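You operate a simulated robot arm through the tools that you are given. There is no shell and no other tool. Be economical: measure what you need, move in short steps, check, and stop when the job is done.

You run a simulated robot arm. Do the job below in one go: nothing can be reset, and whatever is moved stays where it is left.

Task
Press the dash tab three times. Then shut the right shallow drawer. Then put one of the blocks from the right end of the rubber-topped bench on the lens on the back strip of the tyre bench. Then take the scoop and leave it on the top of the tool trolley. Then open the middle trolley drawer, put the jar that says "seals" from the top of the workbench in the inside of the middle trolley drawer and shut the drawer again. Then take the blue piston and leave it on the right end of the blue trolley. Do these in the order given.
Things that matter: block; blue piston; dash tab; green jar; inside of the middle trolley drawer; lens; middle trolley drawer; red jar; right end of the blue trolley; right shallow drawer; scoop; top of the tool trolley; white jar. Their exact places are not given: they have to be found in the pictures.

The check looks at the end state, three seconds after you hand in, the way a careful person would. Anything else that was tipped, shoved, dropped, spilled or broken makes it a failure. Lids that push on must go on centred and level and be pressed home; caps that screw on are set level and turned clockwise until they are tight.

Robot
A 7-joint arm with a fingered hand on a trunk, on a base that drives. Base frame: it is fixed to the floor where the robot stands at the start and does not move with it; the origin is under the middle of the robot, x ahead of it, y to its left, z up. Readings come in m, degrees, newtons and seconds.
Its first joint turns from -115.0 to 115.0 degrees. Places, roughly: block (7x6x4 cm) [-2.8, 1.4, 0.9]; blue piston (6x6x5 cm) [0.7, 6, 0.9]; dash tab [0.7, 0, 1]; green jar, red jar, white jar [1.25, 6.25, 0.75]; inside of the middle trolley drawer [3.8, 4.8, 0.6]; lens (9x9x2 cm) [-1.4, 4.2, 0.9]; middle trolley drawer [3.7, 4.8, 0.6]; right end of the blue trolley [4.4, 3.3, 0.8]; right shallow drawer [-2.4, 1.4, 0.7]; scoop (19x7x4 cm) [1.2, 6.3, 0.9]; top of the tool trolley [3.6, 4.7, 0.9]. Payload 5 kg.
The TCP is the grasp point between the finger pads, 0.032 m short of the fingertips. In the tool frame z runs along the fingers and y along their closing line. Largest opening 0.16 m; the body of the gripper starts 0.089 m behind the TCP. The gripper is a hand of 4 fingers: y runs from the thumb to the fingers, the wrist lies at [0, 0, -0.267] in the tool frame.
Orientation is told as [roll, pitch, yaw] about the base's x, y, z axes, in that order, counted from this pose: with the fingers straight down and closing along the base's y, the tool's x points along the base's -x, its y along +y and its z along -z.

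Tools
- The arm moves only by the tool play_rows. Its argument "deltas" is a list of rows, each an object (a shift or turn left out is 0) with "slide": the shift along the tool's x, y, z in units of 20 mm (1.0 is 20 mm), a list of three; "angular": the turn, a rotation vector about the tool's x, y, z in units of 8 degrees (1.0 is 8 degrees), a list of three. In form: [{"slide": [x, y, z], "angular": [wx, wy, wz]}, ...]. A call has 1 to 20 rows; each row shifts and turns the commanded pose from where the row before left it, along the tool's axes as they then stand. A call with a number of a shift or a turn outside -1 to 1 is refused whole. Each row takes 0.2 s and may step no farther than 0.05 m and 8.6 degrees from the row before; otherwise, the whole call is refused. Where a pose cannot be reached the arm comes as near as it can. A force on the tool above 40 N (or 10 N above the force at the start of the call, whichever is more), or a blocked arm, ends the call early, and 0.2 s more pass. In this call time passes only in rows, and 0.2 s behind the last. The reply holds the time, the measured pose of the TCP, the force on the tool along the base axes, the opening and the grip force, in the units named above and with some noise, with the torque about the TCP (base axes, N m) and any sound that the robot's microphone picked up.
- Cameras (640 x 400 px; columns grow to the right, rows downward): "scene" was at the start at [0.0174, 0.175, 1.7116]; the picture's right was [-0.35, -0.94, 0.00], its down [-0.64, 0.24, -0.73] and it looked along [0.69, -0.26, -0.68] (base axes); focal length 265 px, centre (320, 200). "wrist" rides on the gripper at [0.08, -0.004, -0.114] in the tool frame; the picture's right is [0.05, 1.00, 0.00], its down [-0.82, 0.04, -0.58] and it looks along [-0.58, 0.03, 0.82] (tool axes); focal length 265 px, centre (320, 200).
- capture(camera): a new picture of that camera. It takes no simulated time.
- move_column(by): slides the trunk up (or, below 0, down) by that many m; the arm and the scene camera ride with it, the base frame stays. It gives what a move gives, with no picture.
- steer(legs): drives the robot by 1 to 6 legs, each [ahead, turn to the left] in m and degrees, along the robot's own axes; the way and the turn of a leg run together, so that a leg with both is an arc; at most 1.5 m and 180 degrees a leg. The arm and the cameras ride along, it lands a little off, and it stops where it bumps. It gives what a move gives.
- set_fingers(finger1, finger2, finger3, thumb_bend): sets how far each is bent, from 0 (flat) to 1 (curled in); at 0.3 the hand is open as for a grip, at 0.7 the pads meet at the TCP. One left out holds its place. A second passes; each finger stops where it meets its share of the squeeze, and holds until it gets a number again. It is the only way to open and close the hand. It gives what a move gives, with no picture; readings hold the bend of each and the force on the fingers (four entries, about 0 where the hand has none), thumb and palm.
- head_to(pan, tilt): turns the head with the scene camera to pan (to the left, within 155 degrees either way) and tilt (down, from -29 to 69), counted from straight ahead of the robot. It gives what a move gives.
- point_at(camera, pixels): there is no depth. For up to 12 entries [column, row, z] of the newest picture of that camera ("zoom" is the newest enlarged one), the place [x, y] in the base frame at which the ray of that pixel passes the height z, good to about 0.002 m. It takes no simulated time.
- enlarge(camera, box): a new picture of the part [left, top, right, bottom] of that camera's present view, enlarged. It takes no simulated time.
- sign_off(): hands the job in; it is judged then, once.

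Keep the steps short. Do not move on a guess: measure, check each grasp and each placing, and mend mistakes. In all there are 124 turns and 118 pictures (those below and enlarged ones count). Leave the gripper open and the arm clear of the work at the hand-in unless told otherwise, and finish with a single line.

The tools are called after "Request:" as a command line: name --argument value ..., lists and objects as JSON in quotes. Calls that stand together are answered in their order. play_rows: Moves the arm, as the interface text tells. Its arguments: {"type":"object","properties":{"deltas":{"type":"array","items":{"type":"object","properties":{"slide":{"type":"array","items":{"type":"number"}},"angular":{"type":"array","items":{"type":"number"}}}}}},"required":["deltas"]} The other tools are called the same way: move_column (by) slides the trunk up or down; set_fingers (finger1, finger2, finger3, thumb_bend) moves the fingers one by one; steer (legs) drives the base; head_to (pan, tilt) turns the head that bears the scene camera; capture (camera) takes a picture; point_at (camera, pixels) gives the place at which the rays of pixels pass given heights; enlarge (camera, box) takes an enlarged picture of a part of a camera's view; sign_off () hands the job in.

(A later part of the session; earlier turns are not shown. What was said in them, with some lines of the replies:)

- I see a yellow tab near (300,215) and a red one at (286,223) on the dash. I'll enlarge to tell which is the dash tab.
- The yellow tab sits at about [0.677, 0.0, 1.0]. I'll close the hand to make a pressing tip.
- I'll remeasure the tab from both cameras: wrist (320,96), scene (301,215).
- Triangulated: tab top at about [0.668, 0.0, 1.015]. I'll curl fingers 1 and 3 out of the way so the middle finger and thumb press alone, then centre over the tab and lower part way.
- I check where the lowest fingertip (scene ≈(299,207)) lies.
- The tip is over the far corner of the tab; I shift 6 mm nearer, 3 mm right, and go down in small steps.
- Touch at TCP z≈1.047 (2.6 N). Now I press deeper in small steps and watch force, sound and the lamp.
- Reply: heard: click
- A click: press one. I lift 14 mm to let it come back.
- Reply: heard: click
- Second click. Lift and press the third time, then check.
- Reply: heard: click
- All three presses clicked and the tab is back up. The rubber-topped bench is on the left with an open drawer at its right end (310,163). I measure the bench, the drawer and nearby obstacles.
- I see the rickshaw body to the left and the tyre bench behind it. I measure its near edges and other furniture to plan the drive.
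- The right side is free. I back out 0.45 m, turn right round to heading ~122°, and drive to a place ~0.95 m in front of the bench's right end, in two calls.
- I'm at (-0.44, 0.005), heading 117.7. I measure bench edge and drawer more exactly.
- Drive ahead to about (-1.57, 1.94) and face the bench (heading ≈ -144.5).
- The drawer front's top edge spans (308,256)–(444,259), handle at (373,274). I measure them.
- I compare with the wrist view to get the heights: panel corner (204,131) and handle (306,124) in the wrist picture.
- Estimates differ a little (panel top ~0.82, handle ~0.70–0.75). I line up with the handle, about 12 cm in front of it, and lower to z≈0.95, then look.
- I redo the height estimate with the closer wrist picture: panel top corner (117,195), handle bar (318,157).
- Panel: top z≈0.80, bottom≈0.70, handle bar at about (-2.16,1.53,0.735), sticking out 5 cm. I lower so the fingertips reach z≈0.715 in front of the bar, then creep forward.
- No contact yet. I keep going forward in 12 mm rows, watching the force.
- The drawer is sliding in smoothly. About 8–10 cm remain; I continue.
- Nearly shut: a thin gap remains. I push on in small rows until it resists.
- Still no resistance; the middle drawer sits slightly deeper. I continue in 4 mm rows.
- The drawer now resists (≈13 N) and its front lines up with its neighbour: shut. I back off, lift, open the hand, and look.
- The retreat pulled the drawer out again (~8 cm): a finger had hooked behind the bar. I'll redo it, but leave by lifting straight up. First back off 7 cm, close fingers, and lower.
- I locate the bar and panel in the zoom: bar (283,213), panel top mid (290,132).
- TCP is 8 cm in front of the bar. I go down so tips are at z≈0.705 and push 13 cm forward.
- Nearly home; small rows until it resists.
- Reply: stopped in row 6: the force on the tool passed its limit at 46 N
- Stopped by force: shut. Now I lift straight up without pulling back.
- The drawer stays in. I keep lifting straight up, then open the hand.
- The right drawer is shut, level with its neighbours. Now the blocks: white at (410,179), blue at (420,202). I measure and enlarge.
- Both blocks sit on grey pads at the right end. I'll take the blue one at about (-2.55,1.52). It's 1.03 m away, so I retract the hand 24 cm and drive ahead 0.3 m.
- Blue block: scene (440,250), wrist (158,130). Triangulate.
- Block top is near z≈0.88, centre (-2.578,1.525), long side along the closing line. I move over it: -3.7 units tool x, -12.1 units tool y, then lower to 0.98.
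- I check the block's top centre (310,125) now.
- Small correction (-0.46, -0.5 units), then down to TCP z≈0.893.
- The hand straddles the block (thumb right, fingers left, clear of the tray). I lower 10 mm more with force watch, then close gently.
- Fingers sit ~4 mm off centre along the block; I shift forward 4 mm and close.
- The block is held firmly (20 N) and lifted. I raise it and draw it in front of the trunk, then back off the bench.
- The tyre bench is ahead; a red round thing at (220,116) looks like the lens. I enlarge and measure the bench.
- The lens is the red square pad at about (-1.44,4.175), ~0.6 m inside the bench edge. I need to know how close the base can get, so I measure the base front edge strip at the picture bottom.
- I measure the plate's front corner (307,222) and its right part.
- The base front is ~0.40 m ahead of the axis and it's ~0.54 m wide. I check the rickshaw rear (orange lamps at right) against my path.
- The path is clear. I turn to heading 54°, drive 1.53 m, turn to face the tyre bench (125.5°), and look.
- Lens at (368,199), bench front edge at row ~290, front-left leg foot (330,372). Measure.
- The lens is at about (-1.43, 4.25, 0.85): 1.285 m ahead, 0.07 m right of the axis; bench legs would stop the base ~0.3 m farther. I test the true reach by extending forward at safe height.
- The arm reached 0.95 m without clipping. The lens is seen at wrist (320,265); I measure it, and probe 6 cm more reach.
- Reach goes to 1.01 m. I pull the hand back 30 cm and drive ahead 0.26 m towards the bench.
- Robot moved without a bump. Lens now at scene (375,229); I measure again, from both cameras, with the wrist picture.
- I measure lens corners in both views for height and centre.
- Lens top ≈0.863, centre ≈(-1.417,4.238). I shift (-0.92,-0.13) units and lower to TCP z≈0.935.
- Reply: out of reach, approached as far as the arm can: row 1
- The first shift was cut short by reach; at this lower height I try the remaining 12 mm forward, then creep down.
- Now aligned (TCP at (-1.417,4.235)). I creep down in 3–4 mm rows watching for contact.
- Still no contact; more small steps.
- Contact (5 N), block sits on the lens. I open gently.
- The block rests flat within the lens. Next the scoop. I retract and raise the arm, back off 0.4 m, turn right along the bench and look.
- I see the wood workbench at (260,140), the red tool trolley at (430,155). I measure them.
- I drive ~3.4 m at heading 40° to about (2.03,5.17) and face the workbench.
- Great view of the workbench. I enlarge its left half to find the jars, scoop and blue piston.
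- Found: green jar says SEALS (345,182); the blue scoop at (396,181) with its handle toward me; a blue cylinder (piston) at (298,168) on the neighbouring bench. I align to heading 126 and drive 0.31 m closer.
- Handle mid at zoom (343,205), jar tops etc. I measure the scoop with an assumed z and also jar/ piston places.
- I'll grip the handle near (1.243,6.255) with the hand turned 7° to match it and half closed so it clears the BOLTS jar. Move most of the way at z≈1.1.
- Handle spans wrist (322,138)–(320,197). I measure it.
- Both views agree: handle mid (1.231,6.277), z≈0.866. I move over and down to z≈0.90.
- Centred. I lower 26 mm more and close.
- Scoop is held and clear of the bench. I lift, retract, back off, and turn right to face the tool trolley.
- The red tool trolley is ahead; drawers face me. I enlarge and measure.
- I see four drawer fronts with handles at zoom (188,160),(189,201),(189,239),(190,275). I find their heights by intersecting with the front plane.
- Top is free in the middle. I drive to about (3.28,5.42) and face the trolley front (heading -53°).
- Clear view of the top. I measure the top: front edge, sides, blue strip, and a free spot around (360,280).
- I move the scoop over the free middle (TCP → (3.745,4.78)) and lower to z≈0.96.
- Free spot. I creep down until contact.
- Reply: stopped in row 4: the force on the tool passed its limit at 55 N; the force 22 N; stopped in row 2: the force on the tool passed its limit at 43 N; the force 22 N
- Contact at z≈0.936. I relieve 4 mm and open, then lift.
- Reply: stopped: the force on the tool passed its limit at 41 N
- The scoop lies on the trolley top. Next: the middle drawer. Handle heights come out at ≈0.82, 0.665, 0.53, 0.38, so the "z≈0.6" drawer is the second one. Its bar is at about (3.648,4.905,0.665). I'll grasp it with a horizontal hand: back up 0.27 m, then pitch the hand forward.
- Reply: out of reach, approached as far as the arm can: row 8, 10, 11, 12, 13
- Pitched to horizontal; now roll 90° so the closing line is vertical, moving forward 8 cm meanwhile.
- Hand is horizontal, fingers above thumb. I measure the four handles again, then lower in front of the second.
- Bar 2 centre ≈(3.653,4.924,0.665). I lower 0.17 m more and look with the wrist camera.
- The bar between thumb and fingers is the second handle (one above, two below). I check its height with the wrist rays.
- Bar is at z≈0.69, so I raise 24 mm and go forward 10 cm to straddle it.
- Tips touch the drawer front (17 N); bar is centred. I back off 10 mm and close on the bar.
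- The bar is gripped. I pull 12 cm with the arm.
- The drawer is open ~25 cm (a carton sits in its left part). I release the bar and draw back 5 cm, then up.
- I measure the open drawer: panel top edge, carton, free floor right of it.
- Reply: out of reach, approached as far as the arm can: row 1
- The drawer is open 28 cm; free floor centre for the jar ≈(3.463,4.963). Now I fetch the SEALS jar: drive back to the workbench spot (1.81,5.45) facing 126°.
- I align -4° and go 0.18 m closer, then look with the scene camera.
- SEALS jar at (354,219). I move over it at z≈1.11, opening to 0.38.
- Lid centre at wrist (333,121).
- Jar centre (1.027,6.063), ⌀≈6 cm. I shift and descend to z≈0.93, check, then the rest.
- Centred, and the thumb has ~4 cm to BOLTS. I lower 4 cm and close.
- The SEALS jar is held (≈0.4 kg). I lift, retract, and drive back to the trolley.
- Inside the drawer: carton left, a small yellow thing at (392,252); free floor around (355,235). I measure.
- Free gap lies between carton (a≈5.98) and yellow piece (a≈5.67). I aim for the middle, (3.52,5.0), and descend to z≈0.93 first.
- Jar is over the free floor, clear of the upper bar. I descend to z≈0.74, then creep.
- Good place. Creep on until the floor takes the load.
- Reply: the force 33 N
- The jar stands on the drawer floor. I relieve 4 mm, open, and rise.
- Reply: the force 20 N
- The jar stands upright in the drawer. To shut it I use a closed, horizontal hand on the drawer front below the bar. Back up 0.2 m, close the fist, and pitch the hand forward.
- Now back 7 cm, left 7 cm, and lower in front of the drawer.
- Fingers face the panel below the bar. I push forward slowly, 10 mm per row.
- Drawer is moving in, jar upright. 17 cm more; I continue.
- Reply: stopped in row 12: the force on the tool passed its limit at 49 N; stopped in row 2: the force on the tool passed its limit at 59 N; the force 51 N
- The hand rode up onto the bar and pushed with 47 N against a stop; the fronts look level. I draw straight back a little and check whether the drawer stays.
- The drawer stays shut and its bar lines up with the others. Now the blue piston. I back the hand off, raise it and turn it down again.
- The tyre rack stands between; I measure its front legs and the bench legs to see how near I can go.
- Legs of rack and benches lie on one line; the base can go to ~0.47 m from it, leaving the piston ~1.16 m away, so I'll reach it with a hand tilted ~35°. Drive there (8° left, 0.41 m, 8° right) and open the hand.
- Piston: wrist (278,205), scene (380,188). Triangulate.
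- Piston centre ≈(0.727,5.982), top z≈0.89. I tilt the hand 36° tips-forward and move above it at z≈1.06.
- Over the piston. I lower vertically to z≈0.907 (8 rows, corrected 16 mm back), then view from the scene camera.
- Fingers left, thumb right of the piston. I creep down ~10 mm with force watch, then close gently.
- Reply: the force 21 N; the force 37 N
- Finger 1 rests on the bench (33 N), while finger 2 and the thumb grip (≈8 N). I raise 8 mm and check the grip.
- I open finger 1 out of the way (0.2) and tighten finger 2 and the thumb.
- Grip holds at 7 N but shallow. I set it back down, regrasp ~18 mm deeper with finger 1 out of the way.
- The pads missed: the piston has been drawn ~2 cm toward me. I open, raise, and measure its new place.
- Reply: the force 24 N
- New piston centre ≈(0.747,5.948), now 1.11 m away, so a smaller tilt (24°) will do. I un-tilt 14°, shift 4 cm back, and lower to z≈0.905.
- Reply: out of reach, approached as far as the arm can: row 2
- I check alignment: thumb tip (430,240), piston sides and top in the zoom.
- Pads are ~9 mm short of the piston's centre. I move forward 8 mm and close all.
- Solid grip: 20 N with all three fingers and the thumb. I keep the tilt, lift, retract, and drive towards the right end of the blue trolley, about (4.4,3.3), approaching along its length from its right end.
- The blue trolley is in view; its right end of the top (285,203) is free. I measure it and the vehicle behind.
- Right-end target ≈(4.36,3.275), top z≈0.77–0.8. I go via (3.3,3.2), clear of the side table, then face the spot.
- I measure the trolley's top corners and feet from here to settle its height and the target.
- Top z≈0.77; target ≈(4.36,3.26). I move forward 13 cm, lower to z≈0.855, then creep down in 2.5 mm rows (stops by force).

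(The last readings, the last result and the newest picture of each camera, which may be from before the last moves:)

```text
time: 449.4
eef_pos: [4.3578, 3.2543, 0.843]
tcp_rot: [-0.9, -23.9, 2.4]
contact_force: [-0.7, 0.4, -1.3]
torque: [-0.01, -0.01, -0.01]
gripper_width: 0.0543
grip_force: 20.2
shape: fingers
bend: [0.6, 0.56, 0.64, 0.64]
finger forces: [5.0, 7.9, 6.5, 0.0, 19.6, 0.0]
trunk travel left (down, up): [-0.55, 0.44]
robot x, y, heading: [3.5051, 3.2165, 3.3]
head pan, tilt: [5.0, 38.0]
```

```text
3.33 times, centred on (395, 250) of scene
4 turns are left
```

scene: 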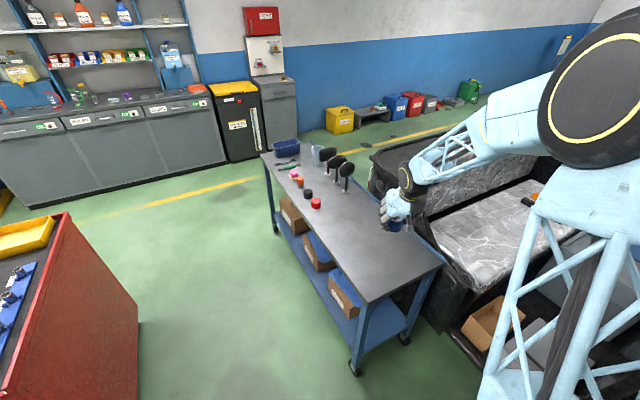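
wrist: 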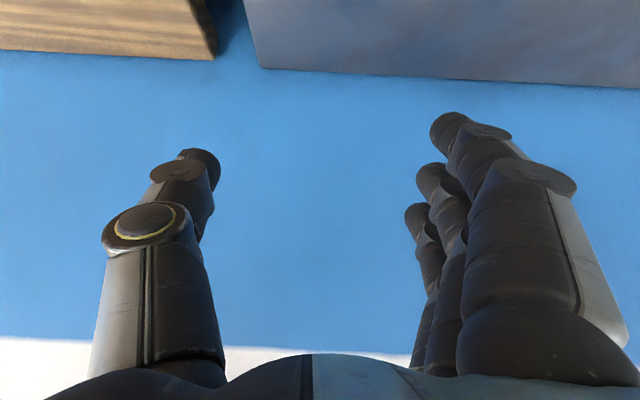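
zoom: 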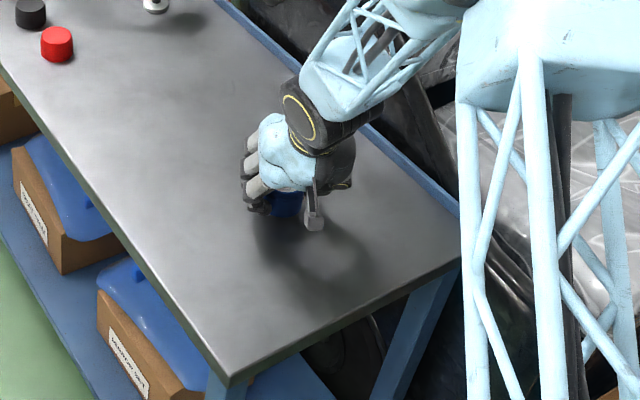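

Good spot, about 1 cm above the top. I creep on until contact.

Request:
play_rows --deltas '[{"slide": [0.04, 0, 0.09]}, {"slide": [0.04, 0, 0.09]}, {"slide": [0.04, 0, 0.09]}, {"slide": [0.04, 0, 0.09]}, {"slide": [0.04, 0, 0.09]}]'

Request:
play_rows --deltas '[{"slide": [0.03, 0, 0.07]}, {"slide": [0.03, 0, 0.07]}, {"slide": [0.03, 0, 0.07]}, {"slide": [0.03, 0, 0.07]}, {"slide": [0.03, 0, 0.07]}, {"slide": [0.03, 0, 0.07]}, {"slide": [0.03, 0, 0.07]}, {"slide": [0.03, 0, 0.07]}, {"slide": [0.03, 0, 0.07]}, {"slide": [0.03, 0, 0.07]}]'

```text
time: 450.6
eef_pos: [4.3587, 3.2553, 0.8325]
tcp_rot: [-1.0, -23.9, 2.4]
contact_force: [0.3, -1.0, 3.5]
torque: [0.1, 0.03, 0.0]
gripper_width: 0.0543
grip_force: 20.5
shape: fingers
bend: [0.6, 0.56, 0.64, 0.64]
finger forces: [6.2, 7.7, 7.0, 0.1, 20.6, 0.0]
trunk travel left (down, up): [-0.55, 0.44]
robot x, y, heading: [3.5118, 3.2207, 2.8]
head pan, tilt: [5.0, 38.0]
```

```text
time: 451.8
eef_pos: [4.3617, 3.2551, 0.8305]
tcp_rot: [-0.7, -24.5, 2.4]
contact_force: [-2.3, -1.0, 17.7]
torque: [0.31, 0.15, 0.08]
gripper_width: 0.0545
grip_force: 26.3
shape: fingers
bend: [0.63, 0.57, 0.65, 0.64]
finger forces: [14.0, 6.8, 8.4, 0.0, 22.5, 0.0]
trunk travel left (down, up): [-0.55, 0.44]
robot x, y, heading: [3.5058, 3.22, 2.8]
head pan, tilt: [5.0, 38.0]
stopped in row 6: the force on the tool passed its limit at 42 N (the readings are from after the stop); the commanded pose is now the measured one
3 turns are left
```

It stands on the trolley top. I relieve 2 mm, open in two steps, lift straight up, draw back and look.

Request:
play_rows --deltas '[{"slide": [-0.05, 0, -0.11]}]'

Request:
set_fingers --finger1 0.5 --finger2 0.5 --finger3 0.5 --thumb_bend 0.5

Request:
play_rows --deltas '[{"slide": [-0.203, 0, -0.457]}, {"slide": [-0.203, 0, -0.457]}, {"slide": [-0.407, 0, -0.9135]}, {"slide": [-0.407, 0, -0.9135]}, {"slide": [-0.407, 0, -0.9135]}, {"slide": [-0.407, 0, -0.9135]}, {"slide": [-0.407, 0, -0.9135]}, {"slide": [-0.407, 0, -0.9135]}, {"slide": [-0.407, 0, -0.9135]}, {"slide": [-0.407, 0, -0.9135]}, {"slide": [-0.407, 0, -0.9135]}, {"slide": [-0.407, 0, -0.9135]}, {"slide": [-0.407, 0, -0.9135]}, {"slide": [0.9, 0, -0.407]}, {"slide": [0.9, 0, -0.407]}, {"slide": [0.9, 0, -0.407]}, {"slide": [0.9, 0, -0.407]}, {"slide": [0.9, 0, -0.407]}, {"slide": [0.9, 0, -0.407]}, {"slide": [0.9, 0, -0.407]}]'

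Request:
enlarge --camera "scene" --box '[340, 170, 470, 310]'

```text
time: 452.2
eef_pos: [4.361, 3.254, 0.8311]
tcp_rot: [-0.8, -24.2, 2.4]
contact_force: [1.4, -0.4, 11.9]
torque: [0.25, 0.04, 0.04]
gripper_width: 0.0545
grip_force: 23.7
shape: fingers
bend: [0.62, 0.57, 0.65, 0.64]
finger forces: [10.0, 7.4, 9.4, 0.0, 21.1, 0.0]
trunk travel left (down, up): [-0.55, 0.44]
robot x, y, heading: [3.507, 3.2185, 3.1]
head pan, tilt: [5.0, 38.0]
```

```text
time: 453.2
eef_pos: [4.3603, 3.255, 0.8293]
tcp_rot: [-0.9, -24.4, 2.5]
contact_force: [-0.7, -3.8, 8.9]
torque: [0.13, 0.19, 0.01]
gripper_width: 0.0757
grip_force: 4.0
shape: fingers
bend: [0.64, 0.5, 0.5, 0.5]
finger forces: [8.1, 0.1, 0.0, 0.0, 0.0, 0.1]
trunk travel left (down, up): [-0.55, 0.44]
robot x, y, heading: [3.5048, 3.2188, 3.2]
head pan, tilt: [5.0, 38.0]
```

```text
time: 457.4
eef_pos: [4.2214, 3.2533, 1.0703]
tcp_rot: [-0.9, -24.4, 2.4]
contact_force: [0.4, -0.4, 1.3]
torque: [-0.01, 0.03, 0.0]
gripper_width: 0.0904
grip_force: 0.1
shape: fingers
bend: [0.5, 0.5, 0.5, 0.5]
finger forces: [0.1, 0.1, 0.1, 0.0, 0.1, 0.1]
trunk travel left (down, up): [-0.55, 0.44]
robot x, y, heading: [3.5037, 3.2174, 2.9]
head pan, tilt: [5.0, 38.0]
```

```text
2.86 times, centred on (405, 240) of scene
2 turns are left
```

zoom: 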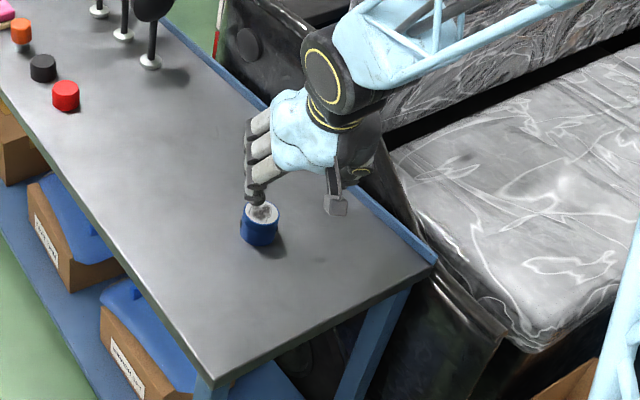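

The piston stands upright on the right end of the blue trolley. I open the hand fully, raise it clear, and hand in.

Request:
play_rows --deltas '[{"slide": [-0.407, 0, -0.9135]}, {"slide": [-0.407, 0, -0.9135]}, {"slide": [0.5, 0, -1]}, {"slide": [0.9, 0, -0.407]}, {"slide": [0.9, 0, -0.407]}]'

Request:
set_fingers --finger1 0.3 --finger2 0.3 --finger3 0.3 --thumb_bend 0.3

Request:
sign_off

```text
time: 458.6
eef_pos: [4.1637, 3.2528, 1.1238]
tcp_rot: [-0.8, -24.3, 2.4]
contact_force: [0.4, 0.1, 0.2]
torque: [0.01, 0.01, -0.02]
gripper_width: 0.0907
grip_force: 0.1
shape: fingers
bend: [0.5, 0.5, 0.5, 0.5]
finger forces: [0.0, 0.1, 0.1, 0.1, 0.0, 0.0]
trunk travel left (down, up): [-0.55, 0.44]
robot x, y, heading: [3.5067, 3.2192, 3.0]
head pan, tilt: [5.0, 38.0]
```

```text
time: 459.6
eef_pos: [4.1628, 3.2502, 1.1242]
tcp_rot: [-0.9, -24.2, 2.5]
contact_force: [-0.3, -0.1, -0.4]
torque: [-0.02, -0.05, -0.01]
gripper_width: 0.1701
grip_force: 0.1
shape: fingers
bend: [0.3, 0.3, 0.3, 0.3]
finger forces: [0.0, 0.1, 0.0, 0.1, 0.0, 0.0]
trunk travel left (down, up): [-0.55, 0.44]
robot x, y, heading: [3.507, 3.2185, 3.0]
head pan, tilt: [5.0, 38.0]
```

```text
The job is handed in.
```

All six steps were done in the order given and handed in, with one thing unconfirmed: the trolley has four drawers, and I took the second from the top as the "middle" one because it best matched the listed height.
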